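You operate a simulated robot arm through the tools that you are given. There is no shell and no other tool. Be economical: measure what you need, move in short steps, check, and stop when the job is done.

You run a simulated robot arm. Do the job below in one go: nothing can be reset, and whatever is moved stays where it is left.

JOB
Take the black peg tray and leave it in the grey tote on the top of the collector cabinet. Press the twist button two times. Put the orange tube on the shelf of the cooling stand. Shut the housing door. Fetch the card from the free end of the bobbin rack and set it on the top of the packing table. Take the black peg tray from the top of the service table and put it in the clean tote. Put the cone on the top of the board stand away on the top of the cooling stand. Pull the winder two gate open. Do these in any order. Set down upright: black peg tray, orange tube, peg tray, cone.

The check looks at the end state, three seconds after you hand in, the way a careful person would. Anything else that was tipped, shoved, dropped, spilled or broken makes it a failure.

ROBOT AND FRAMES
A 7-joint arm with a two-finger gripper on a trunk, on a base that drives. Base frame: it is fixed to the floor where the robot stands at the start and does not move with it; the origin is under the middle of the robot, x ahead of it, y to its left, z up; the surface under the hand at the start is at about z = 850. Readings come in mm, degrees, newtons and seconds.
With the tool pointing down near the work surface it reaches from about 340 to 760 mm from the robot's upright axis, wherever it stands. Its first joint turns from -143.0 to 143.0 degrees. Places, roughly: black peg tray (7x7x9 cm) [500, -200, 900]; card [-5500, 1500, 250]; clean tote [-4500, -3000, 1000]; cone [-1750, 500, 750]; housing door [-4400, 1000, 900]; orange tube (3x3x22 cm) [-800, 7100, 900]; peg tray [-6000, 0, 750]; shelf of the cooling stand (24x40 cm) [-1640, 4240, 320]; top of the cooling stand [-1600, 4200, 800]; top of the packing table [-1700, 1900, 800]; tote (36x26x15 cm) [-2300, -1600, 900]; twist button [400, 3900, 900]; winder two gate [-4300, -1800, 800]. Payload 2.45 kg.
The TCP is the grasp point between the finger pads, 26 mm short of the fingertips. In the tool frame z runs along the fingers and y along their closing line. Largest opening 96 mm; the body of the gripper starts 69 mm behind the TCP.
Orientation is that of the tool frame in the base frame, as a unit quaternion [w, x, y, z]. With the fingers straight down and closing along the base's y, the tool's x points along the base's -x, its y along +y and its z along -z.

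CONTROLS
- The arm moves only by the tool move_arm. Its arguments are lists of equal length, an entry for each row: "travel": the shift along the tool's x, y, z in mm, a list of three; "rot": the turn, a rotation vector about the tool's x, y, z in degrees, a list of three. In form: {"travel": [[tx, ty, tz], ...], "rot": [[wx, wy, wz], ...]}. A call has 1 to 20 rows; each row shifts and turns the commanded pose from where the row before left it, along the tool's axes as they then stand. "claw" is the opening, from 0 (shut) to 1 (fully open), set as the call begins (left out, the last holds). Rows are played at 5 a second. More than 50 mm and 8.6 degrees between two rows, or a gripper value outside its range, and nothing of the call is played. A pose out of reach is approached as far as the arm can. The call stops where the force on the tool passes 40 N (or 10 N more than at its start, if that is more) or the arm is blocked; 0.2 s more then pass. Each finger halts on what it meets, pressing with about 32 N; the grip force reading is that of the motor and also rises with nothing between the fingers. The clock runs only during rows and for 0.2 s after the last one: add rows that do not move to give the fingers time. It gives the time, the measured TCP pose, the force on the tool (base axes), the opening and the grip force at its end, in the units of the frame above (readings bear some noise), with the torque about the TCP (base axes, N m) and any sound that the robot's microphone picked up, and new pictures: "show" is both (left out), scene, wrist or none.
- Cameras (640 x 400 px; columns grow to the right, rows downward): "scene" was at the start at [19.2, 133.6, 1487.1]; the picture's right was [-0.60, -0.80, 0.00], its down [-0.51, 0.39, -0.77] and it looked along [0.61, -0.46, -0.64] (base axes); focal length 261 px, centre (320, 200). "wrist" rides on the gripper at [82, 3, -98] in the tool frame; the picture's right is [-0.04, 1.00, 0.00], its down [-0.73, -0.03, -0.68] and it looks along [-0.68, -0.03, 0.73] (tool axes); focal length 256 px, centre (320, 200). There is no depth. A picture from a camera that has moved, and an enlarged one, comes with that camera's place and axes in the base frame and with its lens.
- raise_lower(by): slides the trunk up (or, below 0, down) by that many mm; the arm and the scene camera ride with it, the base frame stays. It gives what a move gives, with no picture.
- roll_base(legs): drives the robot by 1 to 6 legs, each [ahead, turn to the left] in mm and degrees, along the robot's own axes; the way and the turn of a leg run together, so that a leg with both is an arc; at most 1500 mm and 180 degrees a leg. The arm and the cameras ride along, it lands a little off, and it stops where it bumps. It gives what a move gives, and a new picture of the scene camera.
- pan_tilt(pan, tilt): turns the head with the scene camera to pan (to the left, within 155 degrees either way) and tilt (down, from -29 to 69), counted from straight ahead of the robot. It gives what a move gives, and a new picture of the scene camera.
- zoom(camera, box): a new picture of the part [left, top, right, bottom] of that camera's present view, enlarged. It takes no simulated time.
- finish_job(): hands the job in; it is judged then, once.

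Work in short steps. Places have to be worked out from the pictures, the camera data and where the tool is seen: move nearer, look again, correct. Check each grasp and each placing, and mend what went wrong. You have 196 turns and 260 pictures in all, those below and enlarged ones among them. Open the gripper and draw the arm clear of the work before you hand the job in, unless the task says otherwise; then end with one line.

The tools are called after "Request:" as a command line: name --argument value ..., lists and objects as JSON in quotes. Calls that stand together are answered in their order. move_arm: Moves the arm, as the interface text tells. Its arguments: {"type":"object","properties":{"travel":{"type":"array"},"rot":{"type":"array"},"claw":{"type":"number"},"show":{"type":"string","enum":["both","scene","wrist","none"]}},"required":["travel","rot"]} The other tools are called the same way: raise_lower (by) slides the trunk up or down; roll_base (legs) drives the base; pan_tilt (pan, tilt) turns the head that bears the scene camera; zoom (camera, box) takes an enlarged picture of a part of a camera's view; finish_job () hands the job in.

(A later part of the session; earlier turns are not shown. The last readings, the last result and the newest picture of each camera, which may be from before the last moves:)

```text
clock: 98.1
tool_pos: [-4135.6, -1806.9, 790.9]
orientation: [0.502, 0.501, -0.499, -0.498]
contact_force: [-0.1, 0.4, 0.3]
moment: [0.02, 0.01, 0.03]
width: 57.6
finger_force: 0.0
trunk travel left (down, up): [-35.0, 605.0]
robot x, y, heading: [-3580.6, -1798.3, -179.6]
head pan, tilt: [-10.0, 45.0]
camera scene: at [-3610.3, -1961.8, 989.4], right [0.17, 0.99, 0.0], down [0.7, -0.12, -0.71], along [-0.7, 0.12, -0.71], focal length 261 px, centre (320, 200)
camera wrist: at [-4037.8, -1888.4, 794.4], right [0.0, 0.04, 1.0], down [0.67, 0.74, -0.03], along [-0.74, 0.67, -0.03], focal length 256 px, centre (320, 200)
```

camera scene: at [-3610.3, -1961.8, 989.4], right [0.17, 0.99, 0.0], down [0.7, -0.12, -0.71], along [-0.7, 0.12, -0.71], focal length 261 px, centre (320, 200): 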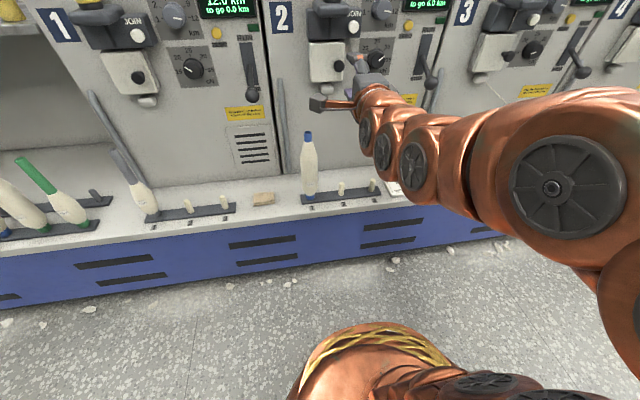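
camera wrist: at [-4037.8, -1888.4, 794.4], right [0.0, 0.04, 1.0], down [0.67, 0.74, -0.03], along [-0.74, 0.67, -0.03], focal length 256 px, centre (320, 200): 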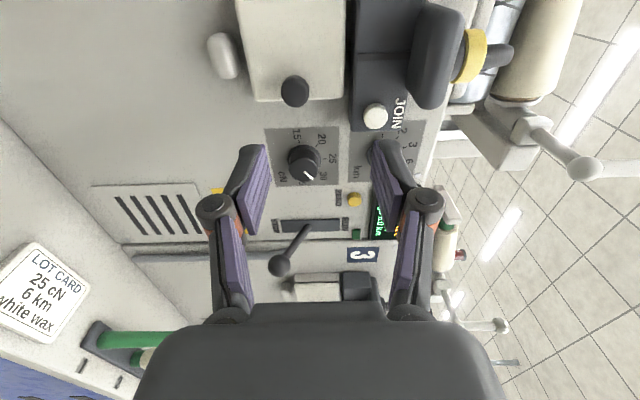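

The wrist view refines the knob to about [-4274,-1806,770]. I narrow the opening to ~50 mm, drop 21 mm and advance in part.

Request:
move_arm --travel '[[0, -11, 0], [0, -10, 20], [0, 0, 30], [0, 0, 30], [0, 0, 0]]' --rot '[[0, 0, 0], [0, 0, 0], [0, 0, 0], [0, 0, 0], [0, 0, 0]]' --claw 0.52 --show "wrist"

```text
clock: 99.3
tool_pos: [-4215.9, -1808.4, 769.6]
orientation: [0.501, 0.502, -0.499, -0.498]
contact_force: [-0.5, 0.2, 0.4]
moment: [0.01, 0.02, 0.01]
width: 50.1
finger_force: 0.1
trunk travel left (down, up): [-35.0, 605.0]
robot x, y, heading: [-3585.0, -1797.4, -179.6]
head pan, tilt: [-10.0, 45.0]
camera wrist: at [-4118.3, -1888.9, 773.1], right [0.0, 0.04, 1.0], down [0.67, 0.74, -0.03], along [-0.74, 0.67, -0.03], focal length 256 px, centre (320, 200)
```

wrist: 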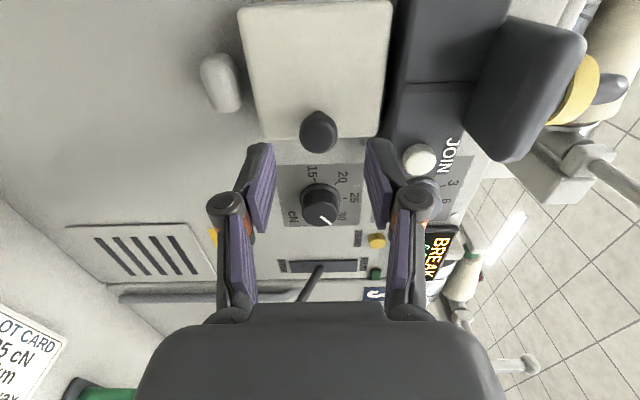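

Aligned: the knob is at y≈-1808, z≈769. I advance 55 mm and close.

Request:
move_arm --travel '[[0, 0, 25], [0, 0, 20], [0, 0, 10], [0, 0, 0]]' --rot '[[0, 0, 0], [0, 0, 0], [0, 0, 0], [0, 0, 0]]' --show "none"

Request:
move_arm --travel '[[0, 0, 0], [0, 0, 0], [0, 0, 0], [0, 0, 0]]' --rot '[[0, 0, 0], [0, 0, 0], [0, 0, 0], [0, 0, 0]]' --claw 0 --show "wrist"

```text
clock: 100.3
tool_pos: [-4272.5, -1807.9, 770.3]
orientation: [0.502, 0.501, -0.498, -0.498]
contact_force: [-0.1, -0.1, -0.5]
moment: [0.01, -0.02, 0.0]
width: 49.9
finger_force: 0.0
trunk travel left (down, up): [-35.0, 605.0]
robot x, y, heading: [-3582.8, -1798.9, -179.9]
head pan, tilt: [-10.0, 45.0]
```

```text
clock: 101.3
tool_pos: [-4271.7, -1808.6, 767.6]
orientation: [0.501, 0.502, -0.499, -0.498]
contact_force: [5.7, 1.7, -14.2]
moment: [-0.06, -0.09, 0.16]
width: 24.2
finger_force: 45.1
trunk travel left (down, up): [-35.0, 605.0]
robot x, y, heading: [-3582.8, -1801.3, -179.3]
head pan, tilt: [-10.0, 45.0]
camera wrist: at [-4173.5, -1889.3, 772.1], right [0.0, 0.04, 1.0], down [0.67, 0.74, -0.03], along [-0.74, 0.67, -0.03], focal length 256 px, centre (320, 200)
```

wrist: 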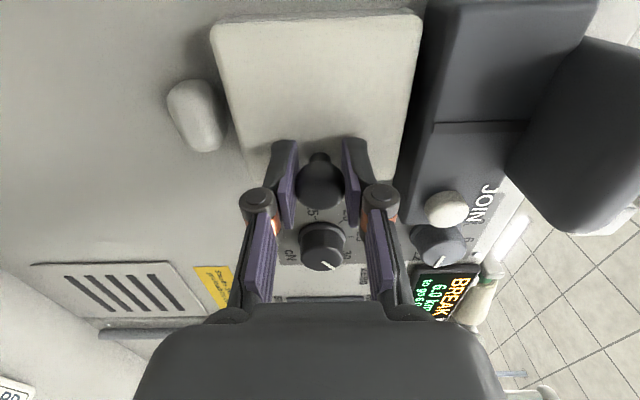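

The ball is gripped (24 mm). I pull gently along the expected arc for a hinge on the left and check forces.

Request:
move_arm --travel '[[1.5, -1, -3], [1.5, 0, -3], [1.5, 0, -3], [1.5, 0, -3], [2, 0, -3], [2, 0, -3], [0, 0, 0]]' --rot '[[0, 0, 0], [0, 0, 0], [0, 0, 0], [0, 0, 0], [0, 0, 0], [0, 0, 0], [0, 0, 0]]' --show "wrist"

```text
clock: 102.9
tool_pos: [-4253.2, -1816.0, 767.4]
orientation: [0.501, 0.501, -0.499, -0.499]
contact_force: [-10.5, 12.1, -6.1]
moment: [0.02, -0.03, -1.18]
width: 24.4
finger_force: 45.3
trunk travel left (down, up): [-35.0, 605.0]
robot x, y, heading: [-3586.9, -1795.1, -179.6]
head pan, tilt: [-10.0, 45.0]
camera wrist: at [-4155.4, -1898.3, 771.9], right [0.0, 0.04, 1.0], down [0.67, 0.74, -0.03], along [-0.74, 0.67, -0.03], focal length 256 px, centre (320, 200)
```

wrist: 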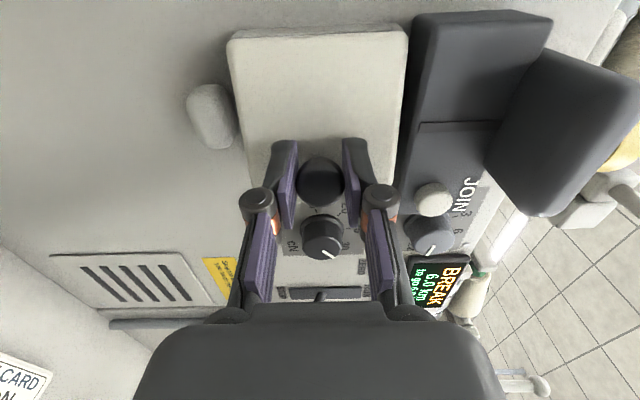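

The cover is swinging on a left hinge as expected (torque is from the grip resisting the turn). I follow the arc, turning the tool with it.

Request:
move_arm --travel '[[6.3, 0, -6.7], [6.3, 0, -6.7], [6.3, 0, -6.7], [6.3, 0, -6.7], [6.3, 0, -6.7], [0, 0, 0]]' --rot '[[0, -6, 0], [0, -6, 0], [0, -6, 0], [0, -6, 0], [0, -6, 0], [0, 0, 0]]' --show "wrist"

```text
clock: 104.3
tool_pos: [-4227.3, -1856.7, 768.8]
orientation: [-0.356, -0.357, 0.611, 0.611]
contact_force: [-35.7, -10.3, -0.4]
moment: [-0.01, 0.02, 0.12]
width: 24.7
finger_force: 44.9
trunk travel left (down, up): [-35.0, 605.0]
robot x, y, heading: [-3582.6, -1795.3, -179.9]
head pan, tilt: [-10.0, 45.0]
camera wrist: at [-4183.0, -1976.3, 771.6], right [0.02, 0.03, 1.0], down [0.95, 0.3, -0.03], along [-0.3, 0.95, -0.03], focal length 256 px, centre (320, 200)
```

wrist: 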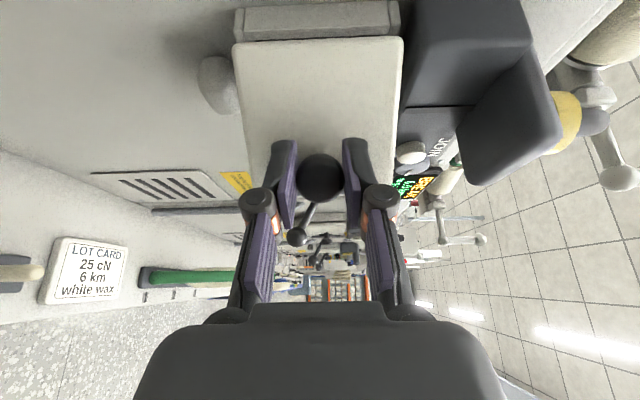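

The gate is at ~42° open; the pull is ~4 mm wide of its true arc (hinge fits [-4316,-1885], R≈90). I correct and continue.

Request:
move_arm --travel '[[9.1, 0, -4.0], [6.7, 0, -6.4], [6.7, 0, -6.4], [6.7, 0, -6.4], [0, 0, 0]]' --rot '[[0, -6, 0], [0, -6, 0], [0, -6, 0], [0, -6, 0], [0, 0, 0]]' --show "wrist"

```text
clock: 105.5
tool_pos: [-4226.7, -1893.1, 769.4]
orientation: [-0.219, -0.22, 0.672, 0.672]
contact_force: [-16.7, 16.5, -2.7]
moment: [-0.03, 0.01, -1.01]
width: 25.1
finger_force: 45.2
trunk travel left (down, up): [-35.0, 605.0]
robot x, y, heading: [-3580.5, -1795.9, -179.6]
head pan, tilt: [-10.0, 45.0]
camera wrist: at [-4235.6, -2019.7, 772.0], right [0.03, 0.03, 1.0], down [0.99, -0.11, -0.03], along [0.11, 0.99, -0.03], focal length 256 px, centre (320, 200)
```

wrist: 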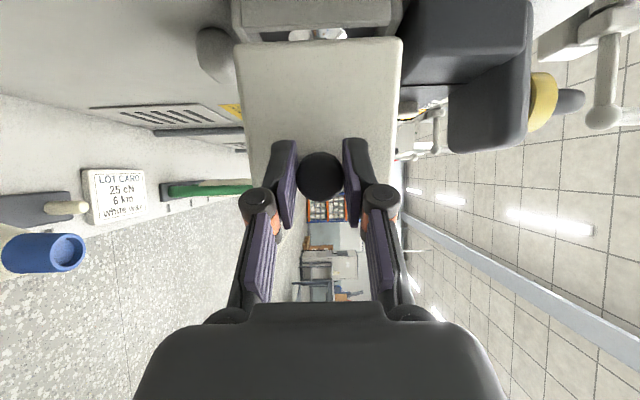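

About 66° open. I carry on four more steps.

Request:
move_arm --travel '[[6.3, 0, -6.5], [6.5, 0, -6.5], [6.7, 0, -6.4], [6.7, 0, -6.4], [0, 0, 0]]' --rot '[[0, -7, 0], [0, -7, 0], [0, -6, 0], [0, -6, 0], [0, 0, 0]]' --show "both"

```text
clock: 106.0
tool_pos: [-4230.5, -1907.1, 767.9]
orientation: [-0.161, -0.163, 0.687, 0.689]
contact_force: [-9.9, -0.5, -1.7]
moment: [-0.02, -0.08, 0.37]
width: 24.7
finger_force: 44.8
trunk travel left (down, up): [-35.0, 605.0]
robot x, y, heading: [-3584.7, -1799.3, -179.8]
head pan, tilt: [-10.0, 45.0]
stopped in row 2: the force on the tool passed its limit at 41 N (the readings are from after the stop); the commanded pose is now the measured one
camera scene: at [-3611.0, -1961.8, 989.4], right [0.17, 0.99, 0.0], down [0.7, -0.12, -0.71], along [-0.7, 0.12, -0.71], focal length 261 px, centre (320, 200)
camera wrist: at [-4260.9, -2031.5, 771.5], right [0.04, 0.02, 1.0], down [0.96, -0.28, -0.03], along [0.28, 0.96, -0.03], focal length 256 px, centre (320, 200)
```

scene: 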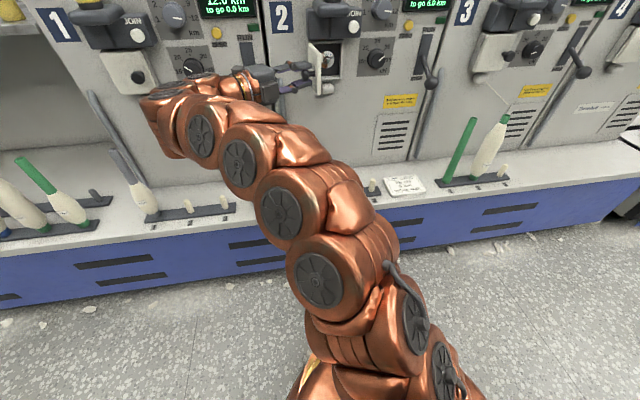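
wrist: 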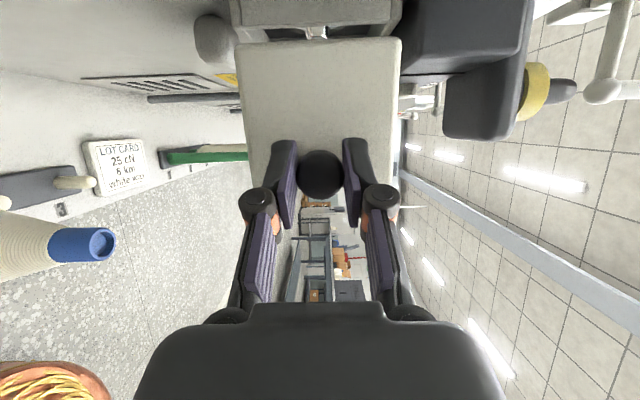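

Open about 75°; I zoom on the gate and try a few smaller steps.

Request:
zoom --camera "scene" --box '[230, 0, 410, 120]'

Request:
move_arm --travel '[[3.5, 0, -3], [3.5, 0, -3], [3.5, 0, -3], [0, 0, 0]]' --rot '[[0, -3, 0], [0, -3, 0], [0, -3, 0], [0, 0, 0]]' --show "none"

```text
3.33 times, centred on (320, 60) of scene
camera zoom: at [-3611.0, -1961.8, 989.4], right [0.17, 0.99, 0.0], down [0.7, -0.12, -0.71], along [-0.7, 0.12, -0.71], focal length 870 px, centre (320, 667)
```

zoom: 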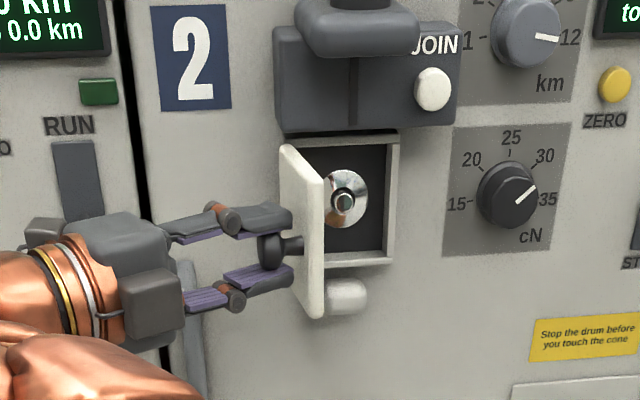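

```text
clock: 107.0
tool_pos: [-4236.9, -1918.4, 768.4]
orientation: [-0.106, -0.107, 0.698, 0.7]
contact_force: [-14.1, 9.0, -1.1]
moment: [-0.04, -0.01, 0.03]
width: 24.7
finger_force: 45.3
trunk travel left (down, up): [-35.0, 605.0]
robot x, y, heading: [-3580.7, -1795.0, -179.6]
head pan, tilt: [-10.0, 45.0]
```

It keeps moving with modest force (~83°). Three more small steps, pulled in slightly.

Request:
move_arm --travel '[[3.5, 0, -2.5], [3.5, 0, -2.5], [3.5, 0, -2.5], [3.5, 0, -2.5], [0, 0, 0]]' --rot '[[0, -3, 0], [0, -3, 0], [0, -3, 0], [0, -3, 0], [0, 0, 0]]' --show "scene"

Request:
zoom --camera "scene" --box '[230, 0, 410, 120]'

```text
clock: 107.6
tool_pos: [-4238.5, -1923.0, 768.6]
orientation: [-0.071, -0.071, 0.705, 0.702]
contact_force: [7.0, 6.7, 2.8]
moment: [-4.62, -0.47, 2.91]
width: 24.8
finger_force: 44.5
trunk travel left (down, up): [-35.0, 605.0]
robot x, y, heading: [-3580.7, -1796.9, -179.4]
head pan, tilt: [-10.0, 45.0]
stopped in row 3: the force on the tool passed its limit at 47 N (the readings are from after the stop); the commanded pose is now the measured one
camera scene: at [-3609.8, -1961.2, 989.8], right [0.17, 0.99, 0.0], down [0.7, -0.12, -0.71], along [-0.7, 0.12, -0.71], focal length 261 px, centre (320, 200)
```

scene: 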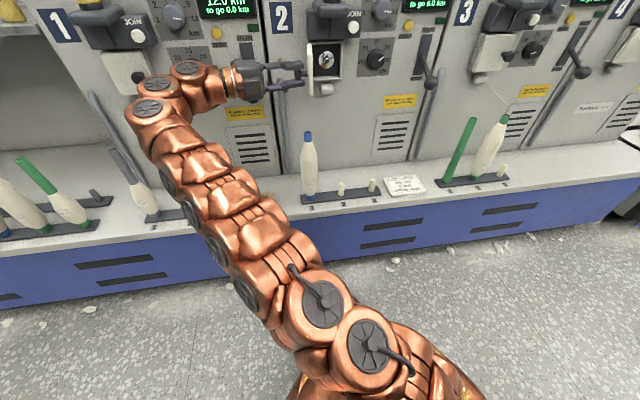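

```text
3.33 times, centred on (320, 60) of scene
camera zoom: at [-3609.8, -1961.2, 989.8], right [0.17, 0.99, 0.0], down [0.7, -0.12, -0.71], along [-0.7, 0.12, -0.71], focal length 870 px, centre (320, 667)
```

zoom: 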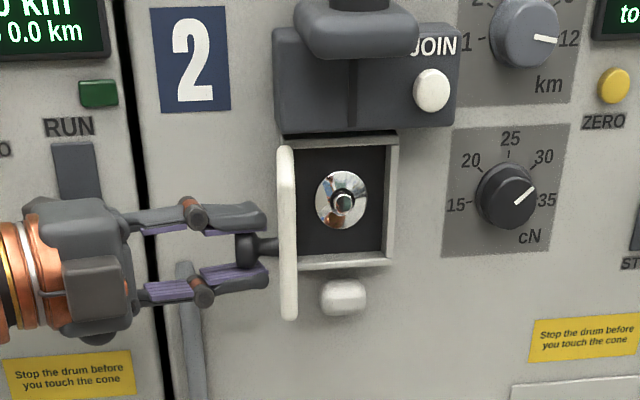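

The gate is ~88° open; the moment suggests the gripper body is close to winder 1's lever, so I stop here, release and retreat straight out along +x.

Request:
move_arm --travel '[[0, 0, 0], [0, 0, 0], [0, 0, 0], [-15, 0, 0], [-30, 0, 0], [-40, 0, 0], [-40, 0, 0]]' --rot '[[0, 0, 0], [0, 0, 0], [0, 0, 0], [0, 0, 0], [0, 0, 0], [0, 0, 0], [0, 0, 0]]' --claw 0.6 --show "scene"

Request:
zoom --camera "scene" --box '[170, 0, 410, 150]'

```text
clock: 109.2
tool_pos: [-4145.9, -1798.1, 785.7]
orientation: [-0.019, 0.019, 0.703, 0.711]
contact_force: [1.4, -0.7, 8.4]
moment: [-0.88, 0.75, 0.15]
width: 57.6
finger_force: 0.0
out of reach, approached as far as the arm can: row 7
trunk travel left (down, up): [-35.0, 605.0]
robot x, y, heading: [-3583.9, -1798.0, -179.8]
head pan, tilt: [-10.0, 45.0]
stopped in row 7: the force on the tool passed its limit at 132 N (the readings are from after the stop); the commanded pose is now the measured one
camera scene: at [-3610.7, -1961.6, 989.3], right [0.17, 0.99, 0.0], down [0.7, -0.12, -0.71], along [-0.7, 0.12, -0.71], focal length 261 px, centre (320, 200)
```

scene: 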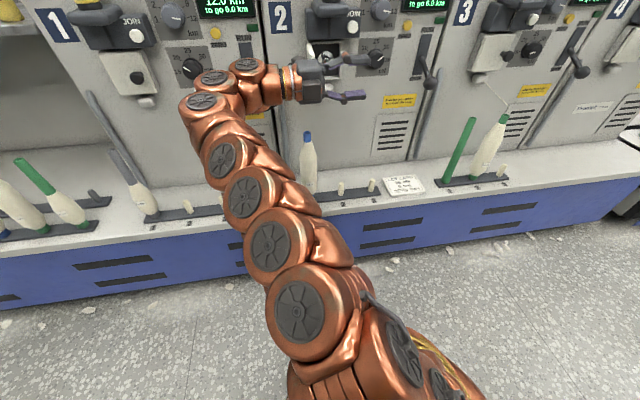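

```text
2.67 times, centred on (290, 75) of scene
camera zoom: at [-3610.7, -1961.6, 989.3], right [0.17, 0.99, 0.0], down [0.7, -0.12, -0.71], along [-0.7, 0.12, -0.71], focal length 696 px, centre (400, 533)
```

zoom: 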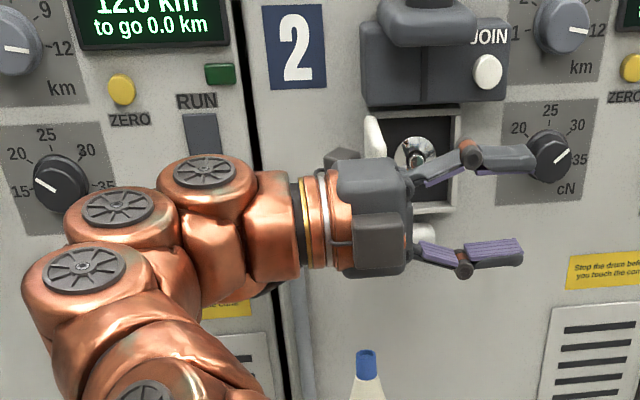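

The arm hit a reach limit and swung sideways; I back the base straight off rather than push the arm further.

Request:
roll_base --legs '[[-300, 0]]'

Request:
zoom --camera "scene" --box '[170, 0, 410, 150]'

```text
clock: 111.3
tool_pos: [-3848.6, -1798.1, 785.3]
orientation: [-0.017, 0.018, 0.703, 0.711]
contact_force: [-0.4, -1.0, 0.0]
moment: [0.01, -0.02, -0.01]
width: 57.9
finger_force: 0.1
trunk travel left (down, up): [-35.0, 605.0]
robot x, y, heading: [-3285.2, -1796.0, -179.7]
head pan, tilt: [-10.0, 45.0]
camera scene: at [-3312.7, -1960.3, 989.4], right [0.17, 0.99, 0.0], down [0.7, -0.12, -0.71], along [-0.7, 0.12, -0.71], focal length 261 px, centre (320, 200)
```

scene: 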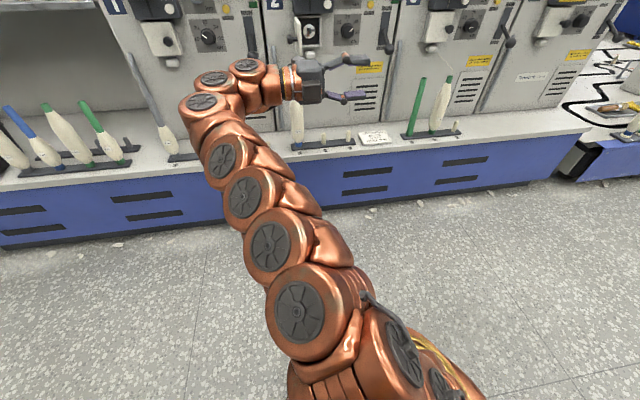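

```text
2.67 times, centred on (290, 75) of scene
camera zoom: at [-3312.7, -1960.3, 989.4], right [0.17, 0.99, 0.0], down [0.7, -0.12, -0.71], along [-0.7, 0.12, -0.71], focal length 696 px, centre (400, 533)
```

zoom: 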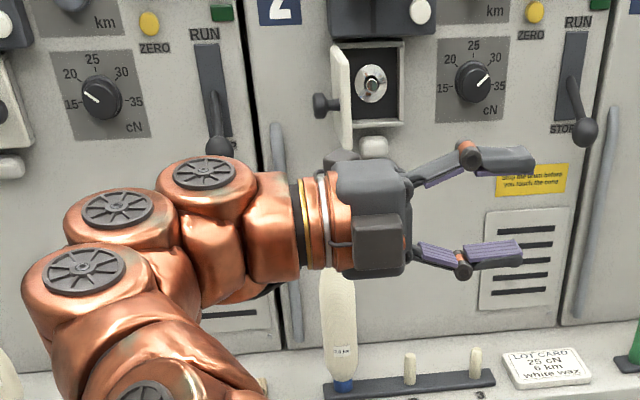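

The gate stands open at ~85° and nothing else looks disturbed. I raise the trunk and restore the tool to pointing ahead, then down.

Request:
raise_lower --by 400

Request:
raise_lower --by 90

Request:
move_arm --travel '[[0, 0, 0], [0, 0, 0], [0, 0, 0], [0, 0, 0], [0, 0, 0], [0, 0, 0], [0, 0, 0], [0, 0, 0], [0, 0, 0], [0, 0, 0], [0, 0, 0]]' --rot '[[0, 8.2, 0], [0, 8.2, 0], [0, 8.2, 0], [0, 8.2, 0], [0, 8.2, 0], [0, 8.2, 0], [0, 8.2, 0], [0, 8.2, 0], [0, 8.2, 0], [0, 8.2, 0], [0, 8, 0]]' --show "none"

```text
clock: 115.1
tool_pos: [-3846.3, -1797.7, 1185.7]
orientation: [-0.017, 0.017, 0.703, 0.711]
contact_force: [-0.7, -0.1, 0.5]
moment: [0.05, 0.04, -0.01]
width: 57.7
finger_force: 0.1
trunk travel left (down, up): [-435.0, 205.0]
robot x, y, heading: [-3283.8, -1794.1, -179.8]
head pan, tilt: [-10.0, 45.0]
```

```text
clock: 116.3
tool_pos: [-3847.4, -1797.7, 1273.9]
orientation: [-0.017, 0.017, 0.704, 0.71]
contact_force: [0.3, 0.9, 0.6]
moment: [0.0, -0.03, -0.01]
width: 57.4
finger_force: 0.0
trunk travel left (down, up): [-525.0, 115.0]
robot x, y, heading: [-3285.3, -1797.2, -179.7]
head pan, tilt: [-10.0, 45.0]
```

```text
clock: 118.8
tool_pos: [-3847.2, -1797.3, 1275.5]
orientation: [-0.017, 0.017, 0.703, 0.711]
contact_force: [0.4, -0.7, -0.2]
moment: [-0.01, -0.01, -0.02]
width: 57.8
finger_force: 0.1
out of reach, approached as far as the arm can: row 1, 2, 3, 4, 5, 6, 7, 8, 9, 10, 11
trunk travel left (down, up): [-525.0, 115.0]
robot x, y, heading: [-3285.5, -1793.2, -179.5]
head pan, tilt: [-10.0, 45.0]
```

The arm won't turn from this spot; I first bring the tool lower and to the left (back along its own axis), then try turning.

Request:
move_arm --travel '[[0, -40, -20], [0, -40, -30], [0, -40, -30], [0, -40, -30], [0, 0, 0]]' --rot '[[0, 0, 0], [0, 0, 0], [0, 0, 0], [0, 0, 0], [0, 0, 0]]' --show "none"

Request:
move_arm --travel '[[0, 0, 0], [0, 0, 0], [0, 0, 0], [0, 0, 0], [0, 0, 0], [0, 0, 0]]' --rot '[[0, 8, 0], [0, 8, 0], [0, 8, 0], [0, 8, 0], [0, 8, 0], [0, 0, 0]]' --show "scene"

```text
clock: 120.0
tool_pos: [-3855.7, -1907.6, 1112.9]
orientation: [-0.017, 0.018, 0.703, 0.71]
contact_force: [0.1, 0.0, 0.7]
moment: [0.01, 0.02, -0.01]
width: 57.5
finger_force: 0.1
trunk travel left (down, up): [-525.0, 115.0]
robot x, y, heading: [-3286.4, -1796.1, -180.0]
head pan, tilt: [-10.0, 45.0]
```

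```text
clock: 121.3
tool_pos: [-3926.5, -1943.6, 1109.7]
orientation: [-0.257, -0.227, 0.655, 0.673]
contact_force: [-0.5, 0.4, -0.5]
moment: [-0.01, -0.01, 0.0]
width: 57.5
finger_force: 0.0
out of reach, approached as far as the arm can: row 2, 3, 4, 5
trunk travel left (down, up): [-525.0, 115.0]
robot x, y, heading: [-3286.1, -1795.4, -179.4]
head pan, tilt: [-10.0, 45.0]
camera scene: at [-3312.7, -1960.4, 1479.4], right [0.17, 0.99, 0.0], down [0.7, -0.12, -0.71], along [-0.7, 0.12, -0.71], focal length 261 px, centre (320, 200)
```

scene: 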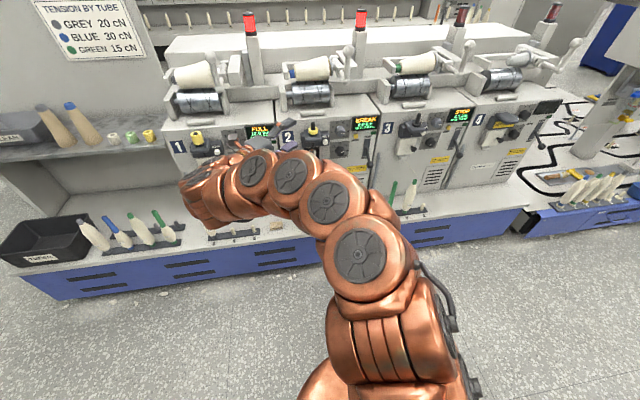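

It turns now (yaw ~40° left). I continue turning while drawing back.

Request:
move_arm --travel '[[0, 0, -30], [0, 0, -30], [0, 0, -20], [0, 0, -10], [0, 0, 0], [0, 0, 0], [0, 0, 0]]' --rot '[[0, 6, 0], [0, 6, 0], [0, 6, 0], [0, 6, 0], [0, 6, 0], [0, 6, 0], [0, 6, 0]]' --show "scene"

```text
clock: 123.0
tool_pos: [-3860.3, -2005.6, 1107.4]
orientation: [-0.474, -0.454, 0.519, 0.547]
contact_force: [0.3, -0.2, -0.6]
moment: [0.05, 0.04, 0.02]
width: 57.4
finger_force: 0.1
trunk travel left (down, up): [-525.0, 115.0]
robot x, y, heading: [-3285.3, -1797.3, -179.7]
head pan, tilt: [-10.0, 45.0]
camera scene: at [-3312.8, -1960.4, 1479.4], right [0.17, 0.99, 0.0], down [0.7, -0.12, -0.71], along [-0.7, 0.12, -0.71], focal length 261 px, centre (320, 200)
```

scene: 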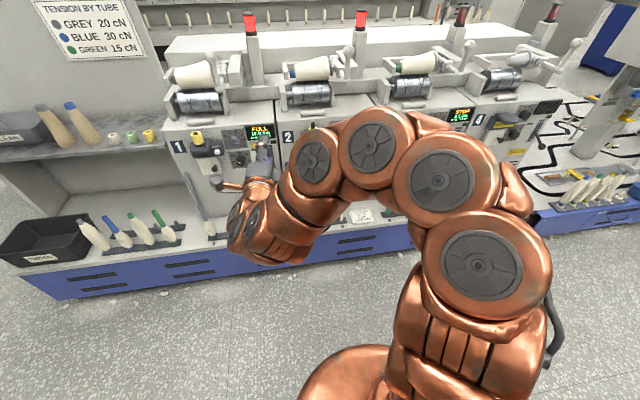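

Now pointing ahead. I undo the roll, then pitch down.

Request:
move_arm --travel '[[-20, 0, 0], [-20, 0, 0], [-20, 0, 0], [0, 0, 0], [0, 0, 0], [0, 0, 0], [0, 0, 0], [0, 0, 0], [0, 0, 0], [0, 0, 0], [0, 0, 0]]' --rot '[[0, 0, -8.2], [0, 0, -8.2], [0, 0, -8.2], [0, 0, -8.2], [0, 0, -8.2], [0, 0, -8.2], [0, 0, -8.2], [0, 0, -8.2], [0, 0, -8.2], [0, 0, -8.2], [0, 0, -8]]' --show "none"

Request:
move_arm --travel '[[0, 0, 0], [0, 0, 0], [0, 0, 0], [0, 0, 0], [0, 0, 0], [0, 0, 0], [0, 0, 0], [0, 0, 0], [0, 0, 0], [0, 0, 0], [0, 0, 0]]' --rot '[[0, 8.2, 0], [0, 8.2, 0], [0, 8.2, 0], [0, 8.2, 0], [0, 8.2, 0], [0, 8.2, 0], [0, 8.2, 0], [0, 8.2, 0], [0, 8.2, 0], [0, 8.2, 0], [0, 8, 0]]' --show "scene"

```text
clock: 125.3
tool_pos: [-3855.5, -1969.3, 1135.8]
orientation: [0.052, -0.687, 0.046, 0.723]
contact_force: [0.2, 0.2, -1.2]
moment: [0.03, 0.02, 0.01]
width: 57.8
finger_force: 0.1
out of reach, approached as far as the arm can: row 2, 3
trunk travel left (down, up): [-525.0, 115.0]
robot x, y, heading: [-3281.9, -1793.1, -179.6]
head pan, tilt: [-10.0, 45.0]
```

```text
clock: 127.8
tool_pos: [-3854.9, -1965.5, 1137.8]
orientation: [0.004, 0.997, -0.07, -0.024]
contact_force: [-1.1, -0.5, -3.3]
moment: [0.02, -0.07, -0.01]
width: 57.7
finger_force: 0.0
trunk travel left (down, up): [-525.0, 115.0]
robot x, y, heading: [-3282.5, -1796.0, -179.9]
head pan, tilt: [-10.0, 45.0]
camera scene: at [-3313.4, -1957.6, 1479.8], right [0.17, 0.99, 0.0], down [0.7, -0.12, -0.71], along [-0.7, 0.12, -0.71], focal length 261 px, centre (320, 200)
```

scene: 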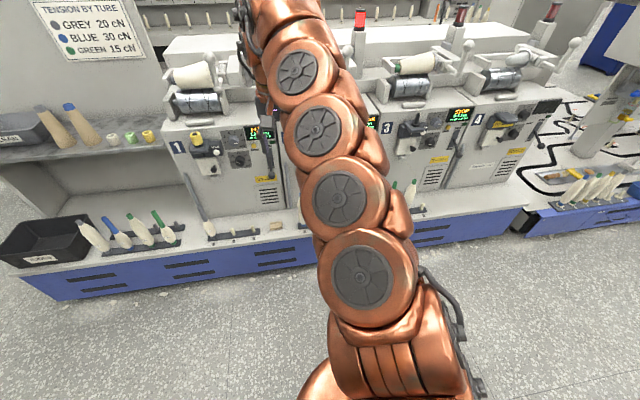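

Tool down again. I level its orientation, then look around for a route behind the machines to the service table at [-6000,0].

Request:
move_arm --travel '[[45, 0, 0], [45, -20, 0], [45, -30, 0], [0, -30, 0], [0, -30, 0], [0, -30, 0]]' --rot '[[0, 2.75, -8], [0, 0, 0], [0, 0, 0], [0, 0, 0], [0, 0, 0], [0, 0, 0]]' --show "none"

Request:
roll_base --legs '[[0, -90], [1400, 0]]'

Request:
pan_tilt --pan 70 --tilt 15

Request:
pan_tilt --pan 20 --tilt 15

```text
refused: row 3 steps farther than a row can; nothing moved
```

```text
clock: 138.6
tool_pos: [-3477.3, 172.5, 1135.5]
orientation: [0.02, -0.66, 0.751, 0.016]
contact_force: [-0.5, -0.1, -0.5]
moment: [-0.01, -0.02, -0.01]
width: 57.7
finger_force: 0.1
trunk travel left (down, up): [-525.0, 115.0]
robot x, y, heading: [-3297.9, -393.8, 90.9]
head pan, tilt: [-10.0, 45.0]
camera scene: at [-3466.2, -364.7, 1479.4], right [0.99, -0.16, 0.0], down [-0.11, -0.7, -0.71], along [0.11, 0.7, -0.71], focal length 261 px, centre (320, 200)
```

scene: 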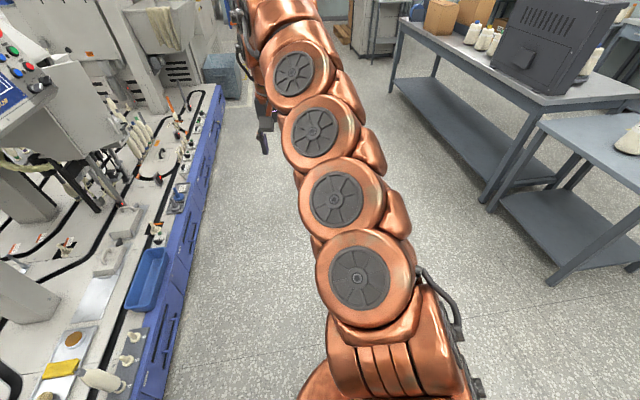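

```text
clock: 140.1
tool_pos: [-3477.5, 173.0, 1133.8]
orientation: [0.02, -0.659, 0.752, 0.015]
contact_force: [-0.1, 0.1, 1.4]
moment: [-0.01, -0.01, 0.0]
width: 57.7
finger_force: 0.2
trunk travel left (down, up): [-525.0, 115.0]
robot x, y, heading: [-3296.0, -399.0, 90.7]
head pan, tilt: [70.0, 15.0]
camera scene: at [-3567.5, -414.2, 1526.2], right [0.33, 0.94, 0.0], down [0.24, -0.09, -0.97], along [-0.91, 0.32, -0.26], focal length 261 px, centre (320, 200)
```

scene: 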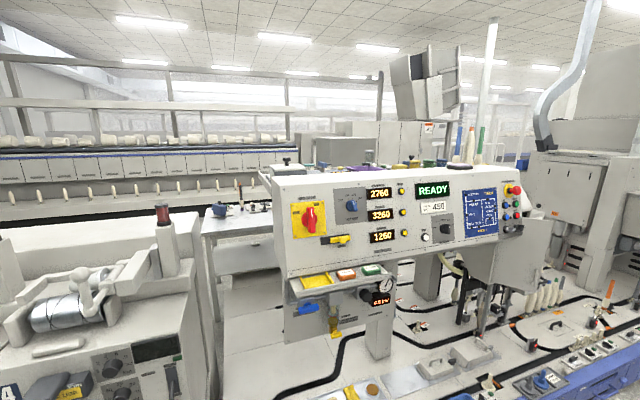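

```text
clock: 141.3
tool_pos: [-3477.2, 173.1, 1134.9]
orientation: [0.02, -0.66, 0.751, 0.015]
contact_force: [-0.1, 0.6, 0.0]
moment: [-0.02, -0.02, -0.02]
width: 57.6
finger_force: 0.0
trunk travel left (down, up): [-525.0, 115.0]
robot x, y, heading: [-3302.6, -396.0, 90.9]
head pan, tilt: [20.0, 15.0]
camera scene: at [-3512.5, -357.7, 1526.2], right [0.93, 0.36, 0.0], down [0.09, -0.24, -0.97], along [-0.34, 0.9, -0.26], focal length 261 px, centre (320, 200)
```

scene: 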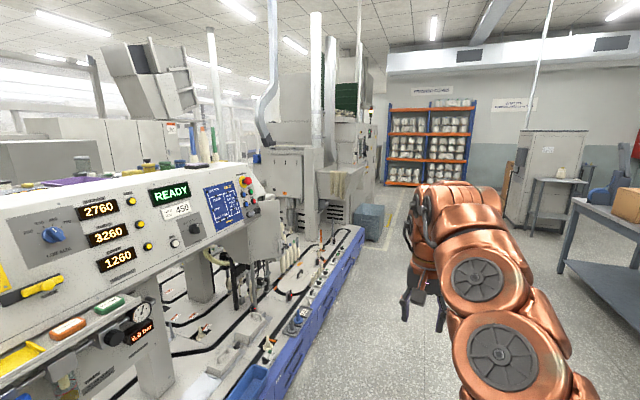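

Fixing the arm orientation in smaller steps, and looking from further along at the housing door near [-4400,1000].

Request:
move_arm --travel '[[30, 0, 0], [40, -20, 0], [40, -25, 0], [30, -30, 0], [0, -40, 0], [0, -40, 0]]' --rot '[[0, 2.75, -4], [0, 0, -4], [0, 0, 0], [0, 0, 0], [0, 0, 0], [0, 0, 0]]' --show "none"

Request:
roll_base --legs '[[1000, 0]]'

Request:
pan_tilt --pan 75 --tilt 25

```text
clock: 142.7
tool_pos: [-3327.8, 32.3, 1131.1]
orientation: [-0.003, 0.71, -0.704, 0.001]
contact_force: [0.0, 0.4, 0.6]
moment: [0.02, -0.02, -0.01]
width: 57.5
finger_force: 0.1
trunk travel left (down, up): [-525.0, 115.0]
robot x, y, heading: [-3297.4, -394.8, 90.7]
head pan, tilt: [20.0, 15.0]
```

```text
clock: 147.8
tool_pos: [-3340.1, 1028.0, 1132.8]
orientation: [-0.002, 0.709, -0.705, 0.0]
contact_force: [0.6, 0.2, 0.5]
moment: [0.0, 0.02, 0.02]
width: 57.5
finger_force: 0.0
trunk travel left (down, up): [-525.0, 115.0]
robot x, y, heading: [-3313.6, 603.0, 91.0]
head pan, tilt: [20.0, 15.0]
camera scene: at [-3524.1, 638.6, 1526.2], right [0.94, 0.35, 0.0], down [0.09, -0.24, -0.97], along [-0.34, 0.9, -0.26], focal length 261 px, centre (320, 200)
```

scene: 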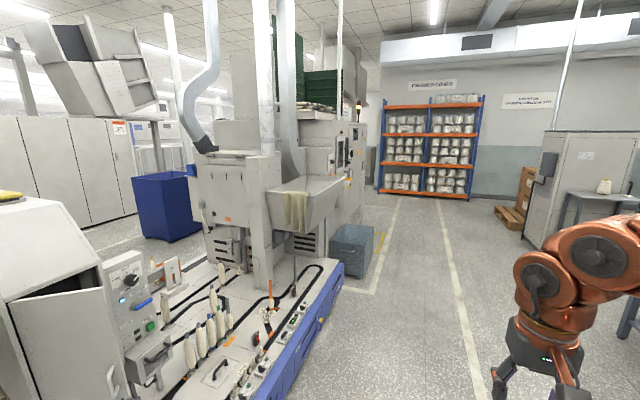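

```text
clock: 149.1
tool_pos: [-3339.4, 1028.8, 1132.4]
orientation: [-0.003, 0.709, -0.706, 0.001]
contact_force: [0.1, -0.8, -0.6]
moment: [0.0, -0.03, -0.04]
width: 57.5
finger_force: 0.0
trunk travel left (down, up): [-525.0, 115.0]
robot x, y, heading: [-3309.7, 602.3, 90.4]
head pan, tilt: [75.0, 25.0]
camera scene: at [-3580.5, 574.2, 1510.0], right [0.25, 0.97, 0.0], down [0.41, -0.11, -0.91], along [-0.88, 0.23, -0.42], focal length 261 px, centre (320, 200)
```

scene: 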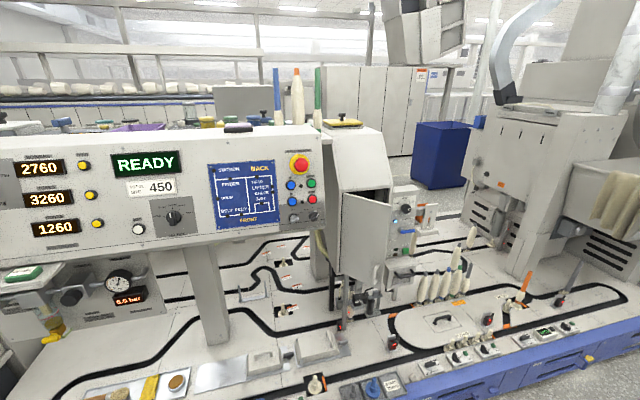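

A small housing with a half-open grey door stands right of the console; I zoom.

Request:
zoom --camera "scene" --box '[290, 100, 450, 300]'

Request:
pan_tilt --pan 60 --tilt 30

```text
2.00 times, centred on (370, 200) of scene
camera zoom: at [-3580.5, 574.2, 1510.0], right [0.25, 0.97, 0.0], down [0.41, -0.11, -0.91], along [-0.88, 0.23, -0.42], focal length 522 px, centre (220, 200)
```

zoom: 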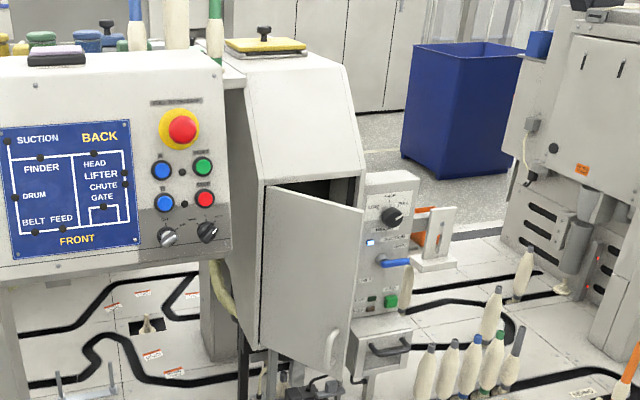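

```text
clock: 149.8
tool_pos: [-3339.1, 1027.4, 1133.3]
orientation: [-0.002, 0.709, -0.705, 0.002]
contact_force: [0.1, 0.0, 0.4]
moment: [0.02, 0.02, 0.0]
width: 57.5
finger_force: 0.0
trunk travel left (down, up): [-525.0, 115.0]
robot x, y, heading: [-3310.7, 600.3, 90.7]
head pan, tilt: [60.0, 30.0]
camera scene: at [-3570.1, 595.6, 1502.0], right [0.49, 0.87, 0.0], down [0.44, -0.25, -0.87], along [-0.75, 0.42, -0.5], focal length 261 px, centre (320, 200)
```

scene: 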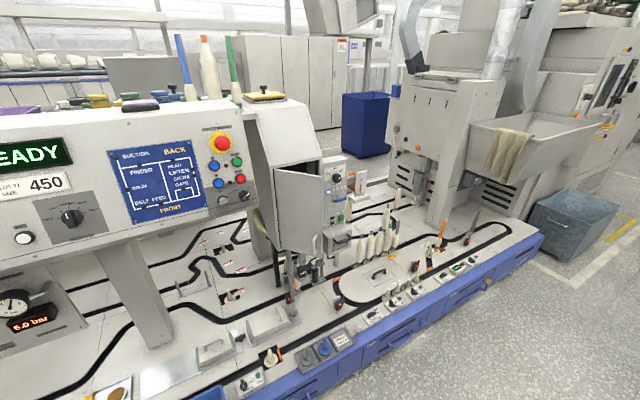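

I drive 400 mm further for a second viewpoint.

Request:
roll_base --legs '[[450, 0]]'

Request:
pan_tilt --pan 88 --tilt 35

Request:
zoom --camera "scene" --box '[160, 80, 400, 280]'

```text
clock: 152.6
tool_pos: [-3340.5, 1479.7, 1132.3]
orientation: [-0.002, 0.708, -0.707, 0.001]
contact_force: [0.2, -0.4, -0.9]
moment: [0.02, -0.03, 0.02]
width: 57.7
finger_force: 0.0
trunk travel left (down, up): [-525.0, 115.0]
robot x, y, heading: [-3313.2, 1050.7, 90.3]
head pan, tilt: [60.0, 30.0]
camera scene: at [-3573.7, 1048.4, 1502.0], right [0.49, 0.87, 0.0], down [0.43, -0.25, -0.87], along [-0.75, 0.43, -0.5], focal length 261 px, centre (320, 200)
```

scene: 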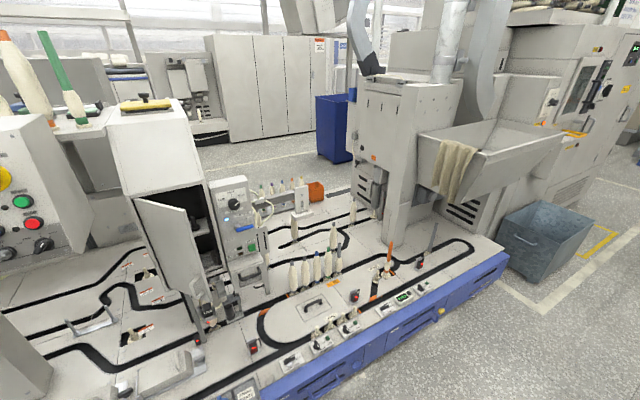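

```text
clock: 153.5
tool_pos: [-3340.9, 1479.2, 1132.4]
orientation: [0.003, -0.707, 0.707, -0.002]
contact_force: [1.1, 0.1, 0.2]
moment: [0.02, 0.01, 0.0]
width: 57.6
finger_force: 0.1
trunk travel left (down, up): [-525.0, 115.0]
robot x, y, heading: [-3313.9, 1047.8, 90.4]
head pan, tilt: [88.0, 35.0]
camera scene: at [-3583.1, 1006.3, 1494.2], right [0.03, 1.0, 0.0], down [0.57, -0.02, -0.82], along [-0.82, 0.02, -0.57], focal length 261 px, centre (320, 200)
```

scene: 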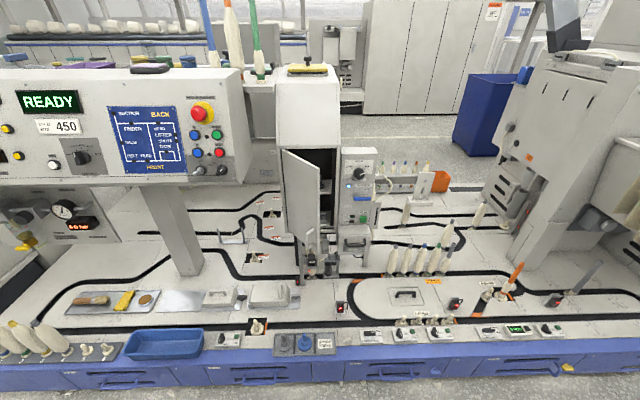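

```text
2.00 times, centred on (280, 180) of scene
camera zoom: at [-3583.1, 1006.3, 1494.2], right [0.03, 1.0, 0.0], down [0.57, -0.02, -0.82], along [-0.82, 0.02, -0.57], focal length 522 px, centre (400, 240)
```

zoom: 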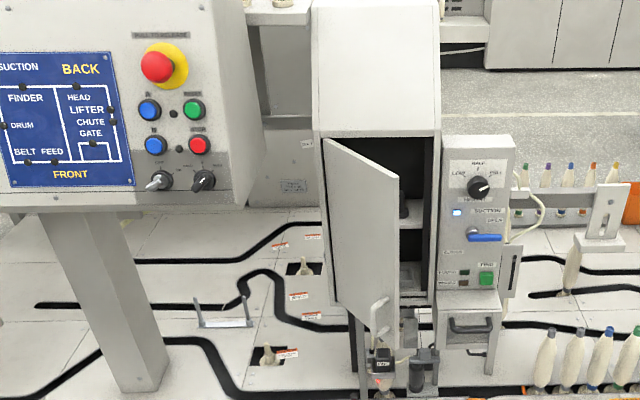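

Triangulation: door free edge at about [-4312,1023], hinge at [-4455,893], z 734–1110, open ~48°. I face it, and will push with a horizontal closed gripper at y≈1010, z≈950.

Request:
roll_base --legs '[[0, 89.6], [320, 0]]'

Request:
move_arm --travel '[[0, 0, 0], [0, 0, 0], [0, 0, 0], [0, 0, 0], [0, 0, 0], [0, 0, 0], [0, 0, 0], [0, 0, 0], [0, 0, 0], [0, 0, 0], [0, 0, 0]]' --rot '[[0, -8.2, 0], [0, -8.2, 0], [0, -8.2, 0], [0, -8.2, 0], [0, -8.2, 0], [0, -8.2, 0], [0, -8.2, 0], [0, -8.2, 0], [0, -8.2, 0], [0, -8.2, 0], [0, -8, 0]]' --claw 0 --show "none"

Request:
pan_tilt --pan 0 --tilt 40

```text
clock: 159.4
tool_pos: [-4065.0, 1031.6, 1133.4]
orientation: [-0.003, 1.0, -0.005, 0.0]
contact_force: [0.3, 0.0, 0.0]
moment: [0.02, -0.03, 0.0]
width: 57.4
finger_force: 0.0
trunk travel left (down, up): [-525.0, 115.0]
robot x, y, heading: [-3635.3, 1049.1, 179.6]
head pan, tilt: [88.0, 35.0]
camera scene: at [-3590.4, 786.5, 1494.2], right [-1.0, 0.04, 0.0], down [0.02, 0.57, -0.82], along [-0.03, -0.82, -0.57], focal length 261 px, centre (320, 200)
```

scene: 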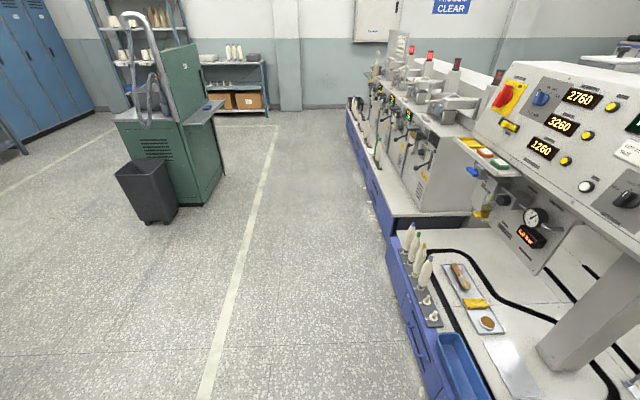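

```text
clock: 161.8
tool_pos: [-4065.7, 1031.2, 1132.9]
orientation: [-0.005, 0.909, -0.003, -0.418]
contact_force: [0.5, 0.2, -0.3]
moment: [0.01, 0.02, 0.03]
width: 0.2
finger_force: 28.3
out of reach, approached as far as the arm can: row 7, 8, 9, 10, 11
trunk travel left (down, up): [-525.0, 115.0]
robot x, y, heading: [-3637.5, 1054.6, 179.4]
head pan, tilt: [88.0, 35.0]
```

```text
clock: 163.4
tool_pos: [-4065.6, 1031.9, 1132.7]
orientation: [-0.005, 0.909, -0.004, -0.417]
contact_force: [0.2, 0.2, 0.6]
moment: [-0.01, -0.02, 0.0]
width: 0.0
finger_force: 28.6
trunk travel left (down, up): [-525.0, 115.0]
robot x, y, heading: [-3636.6, 1051.4, 179.8]
head pan, tilt: [0.0, 40.0]
camera scene: at [-3671.9, 874.9, 1486.7], right [0.0, 1.0, 0.0], down [0.64, 0.0, -0.77], along [-0.77, 0.0, -0.64], focal length 261 px, centre (320, 200)
```

scene: 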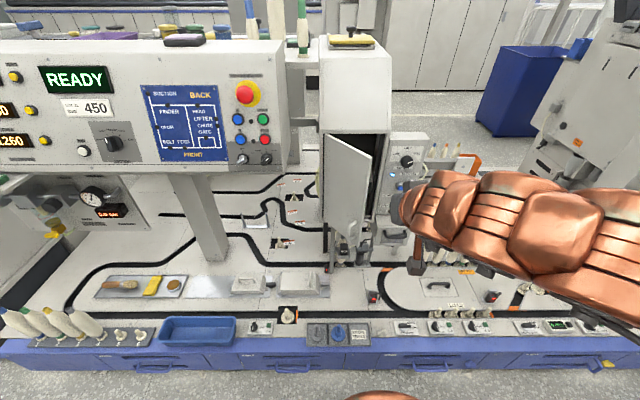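

The tool is pitched forward ~49°. I lower the trunk 130, drive 60 closer, advance and pitch it further.

Request:
raise_lower --by -150

Request:
roll_base --legs '[[50, 0]]'

Request:
move_arm --travel '[[-26, 7, 30], [-26, 7, 30], [0, 7, 0], [0, 0, 0], [0, 0, 0], [0, 0, 0], [0, 0, 0]]' --rot '[[0, 0, 0], [0, 0, 0], [0, -8.2, 0], [0, -8.2, 0], [0, -8.2, 0], [0, -8.2, 0], [0, -8.2, 0]]' --show "both"

```text
clock: 165.2
tool_pos: [-4066.2, 1031.9, 980.4]
orientation: [-0.004, 0.91, -0.003, -0.415]
contact_force: [-0.6, -0.7, -0.5]
moment: [0.01, 0.01, 0.01]
width: 0.0
finger_force: 28.0
trunk travel left (down, up): [-375.0, 265.0]
robot x, y, heading: [-3638.1, 1054.7, 179.9]
head pan, tilt: [0.0, 40.0]
```

```text
clock: 166.1
tool_pos: [-4115.4, 1030.1, 981.5]
orientation: [-0.005, 0.91, -0.004, -0.416]
contact_force: [0.9, -0.3, -0.6]
moment: [0.01, -0.04, 0.01]
width: 0.0
finger_force: 28.4
trunk travel left (down, up): [-375.0, 265.0]
robot x, y, heading: [-3686.5, 1052.8, 179.8]
head pan, tilt: [0.0, 40.0]
camera scene: at [-3721.9, 875.2, 1336.5], right [0.01, 1.0, 0.0], down [0.64, 0.0, -0.77], along [-0.77, 0.0, -0.64], focal length 261 px, centre (320, 200)
```

scene: 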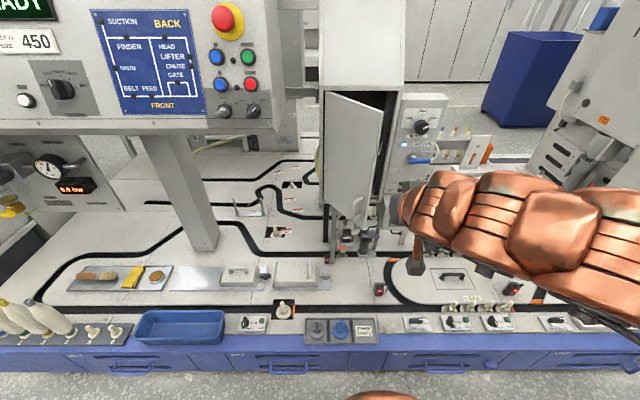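

```text
clock: 167.7
tool_pos: [-4286.4, 1030.0, 1065.7]
orientation: [0.006, -0.706, 0.001, 0.708]
contact_force: [1.3, 0.5, 0.7]
moment: [0.01, -0.02, -0.01]
width: 0.0
finger_force: 28.3
out of reach, approached as far as the arm can: row 4, 5, 6, 7
trunk travel left (down, up): [-375.0, 265.0]
robot x, y, heading: [-3684.0, 1053.3, 179.6]
head pan, tilt: [0.0, 40.0]
camera scene: at [-3721.5, 875.1, 1336.7], right [0.01, 1.0, 0.0], down [0.64, 0.0, -0.77], along [-0.77, 0.0, -0.64], focal length 261 px, centre (320, 200)
camera wrist: at [-4190.1, 1025.0, 983.8], right [-0.01, -1.0, 0.03], down [0.68, 0.02, 0.73], along [-0.73, 0.03, 0.68], focal length 256 px, centre (320, 200)
```

scene: 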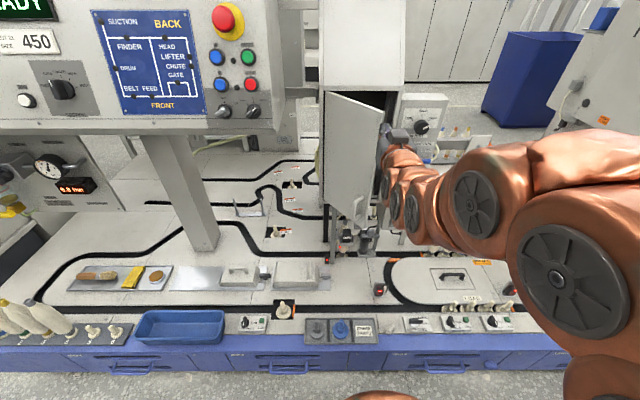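
wrist: 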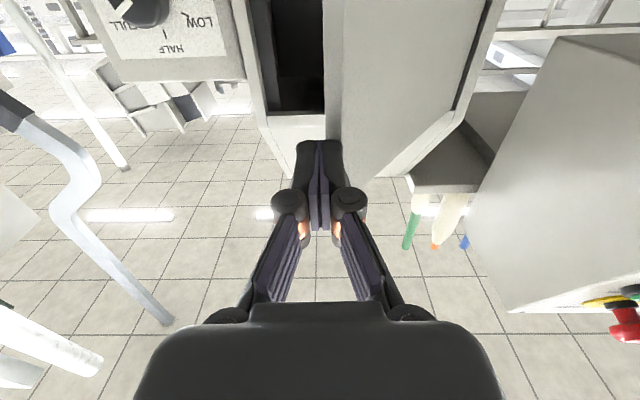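

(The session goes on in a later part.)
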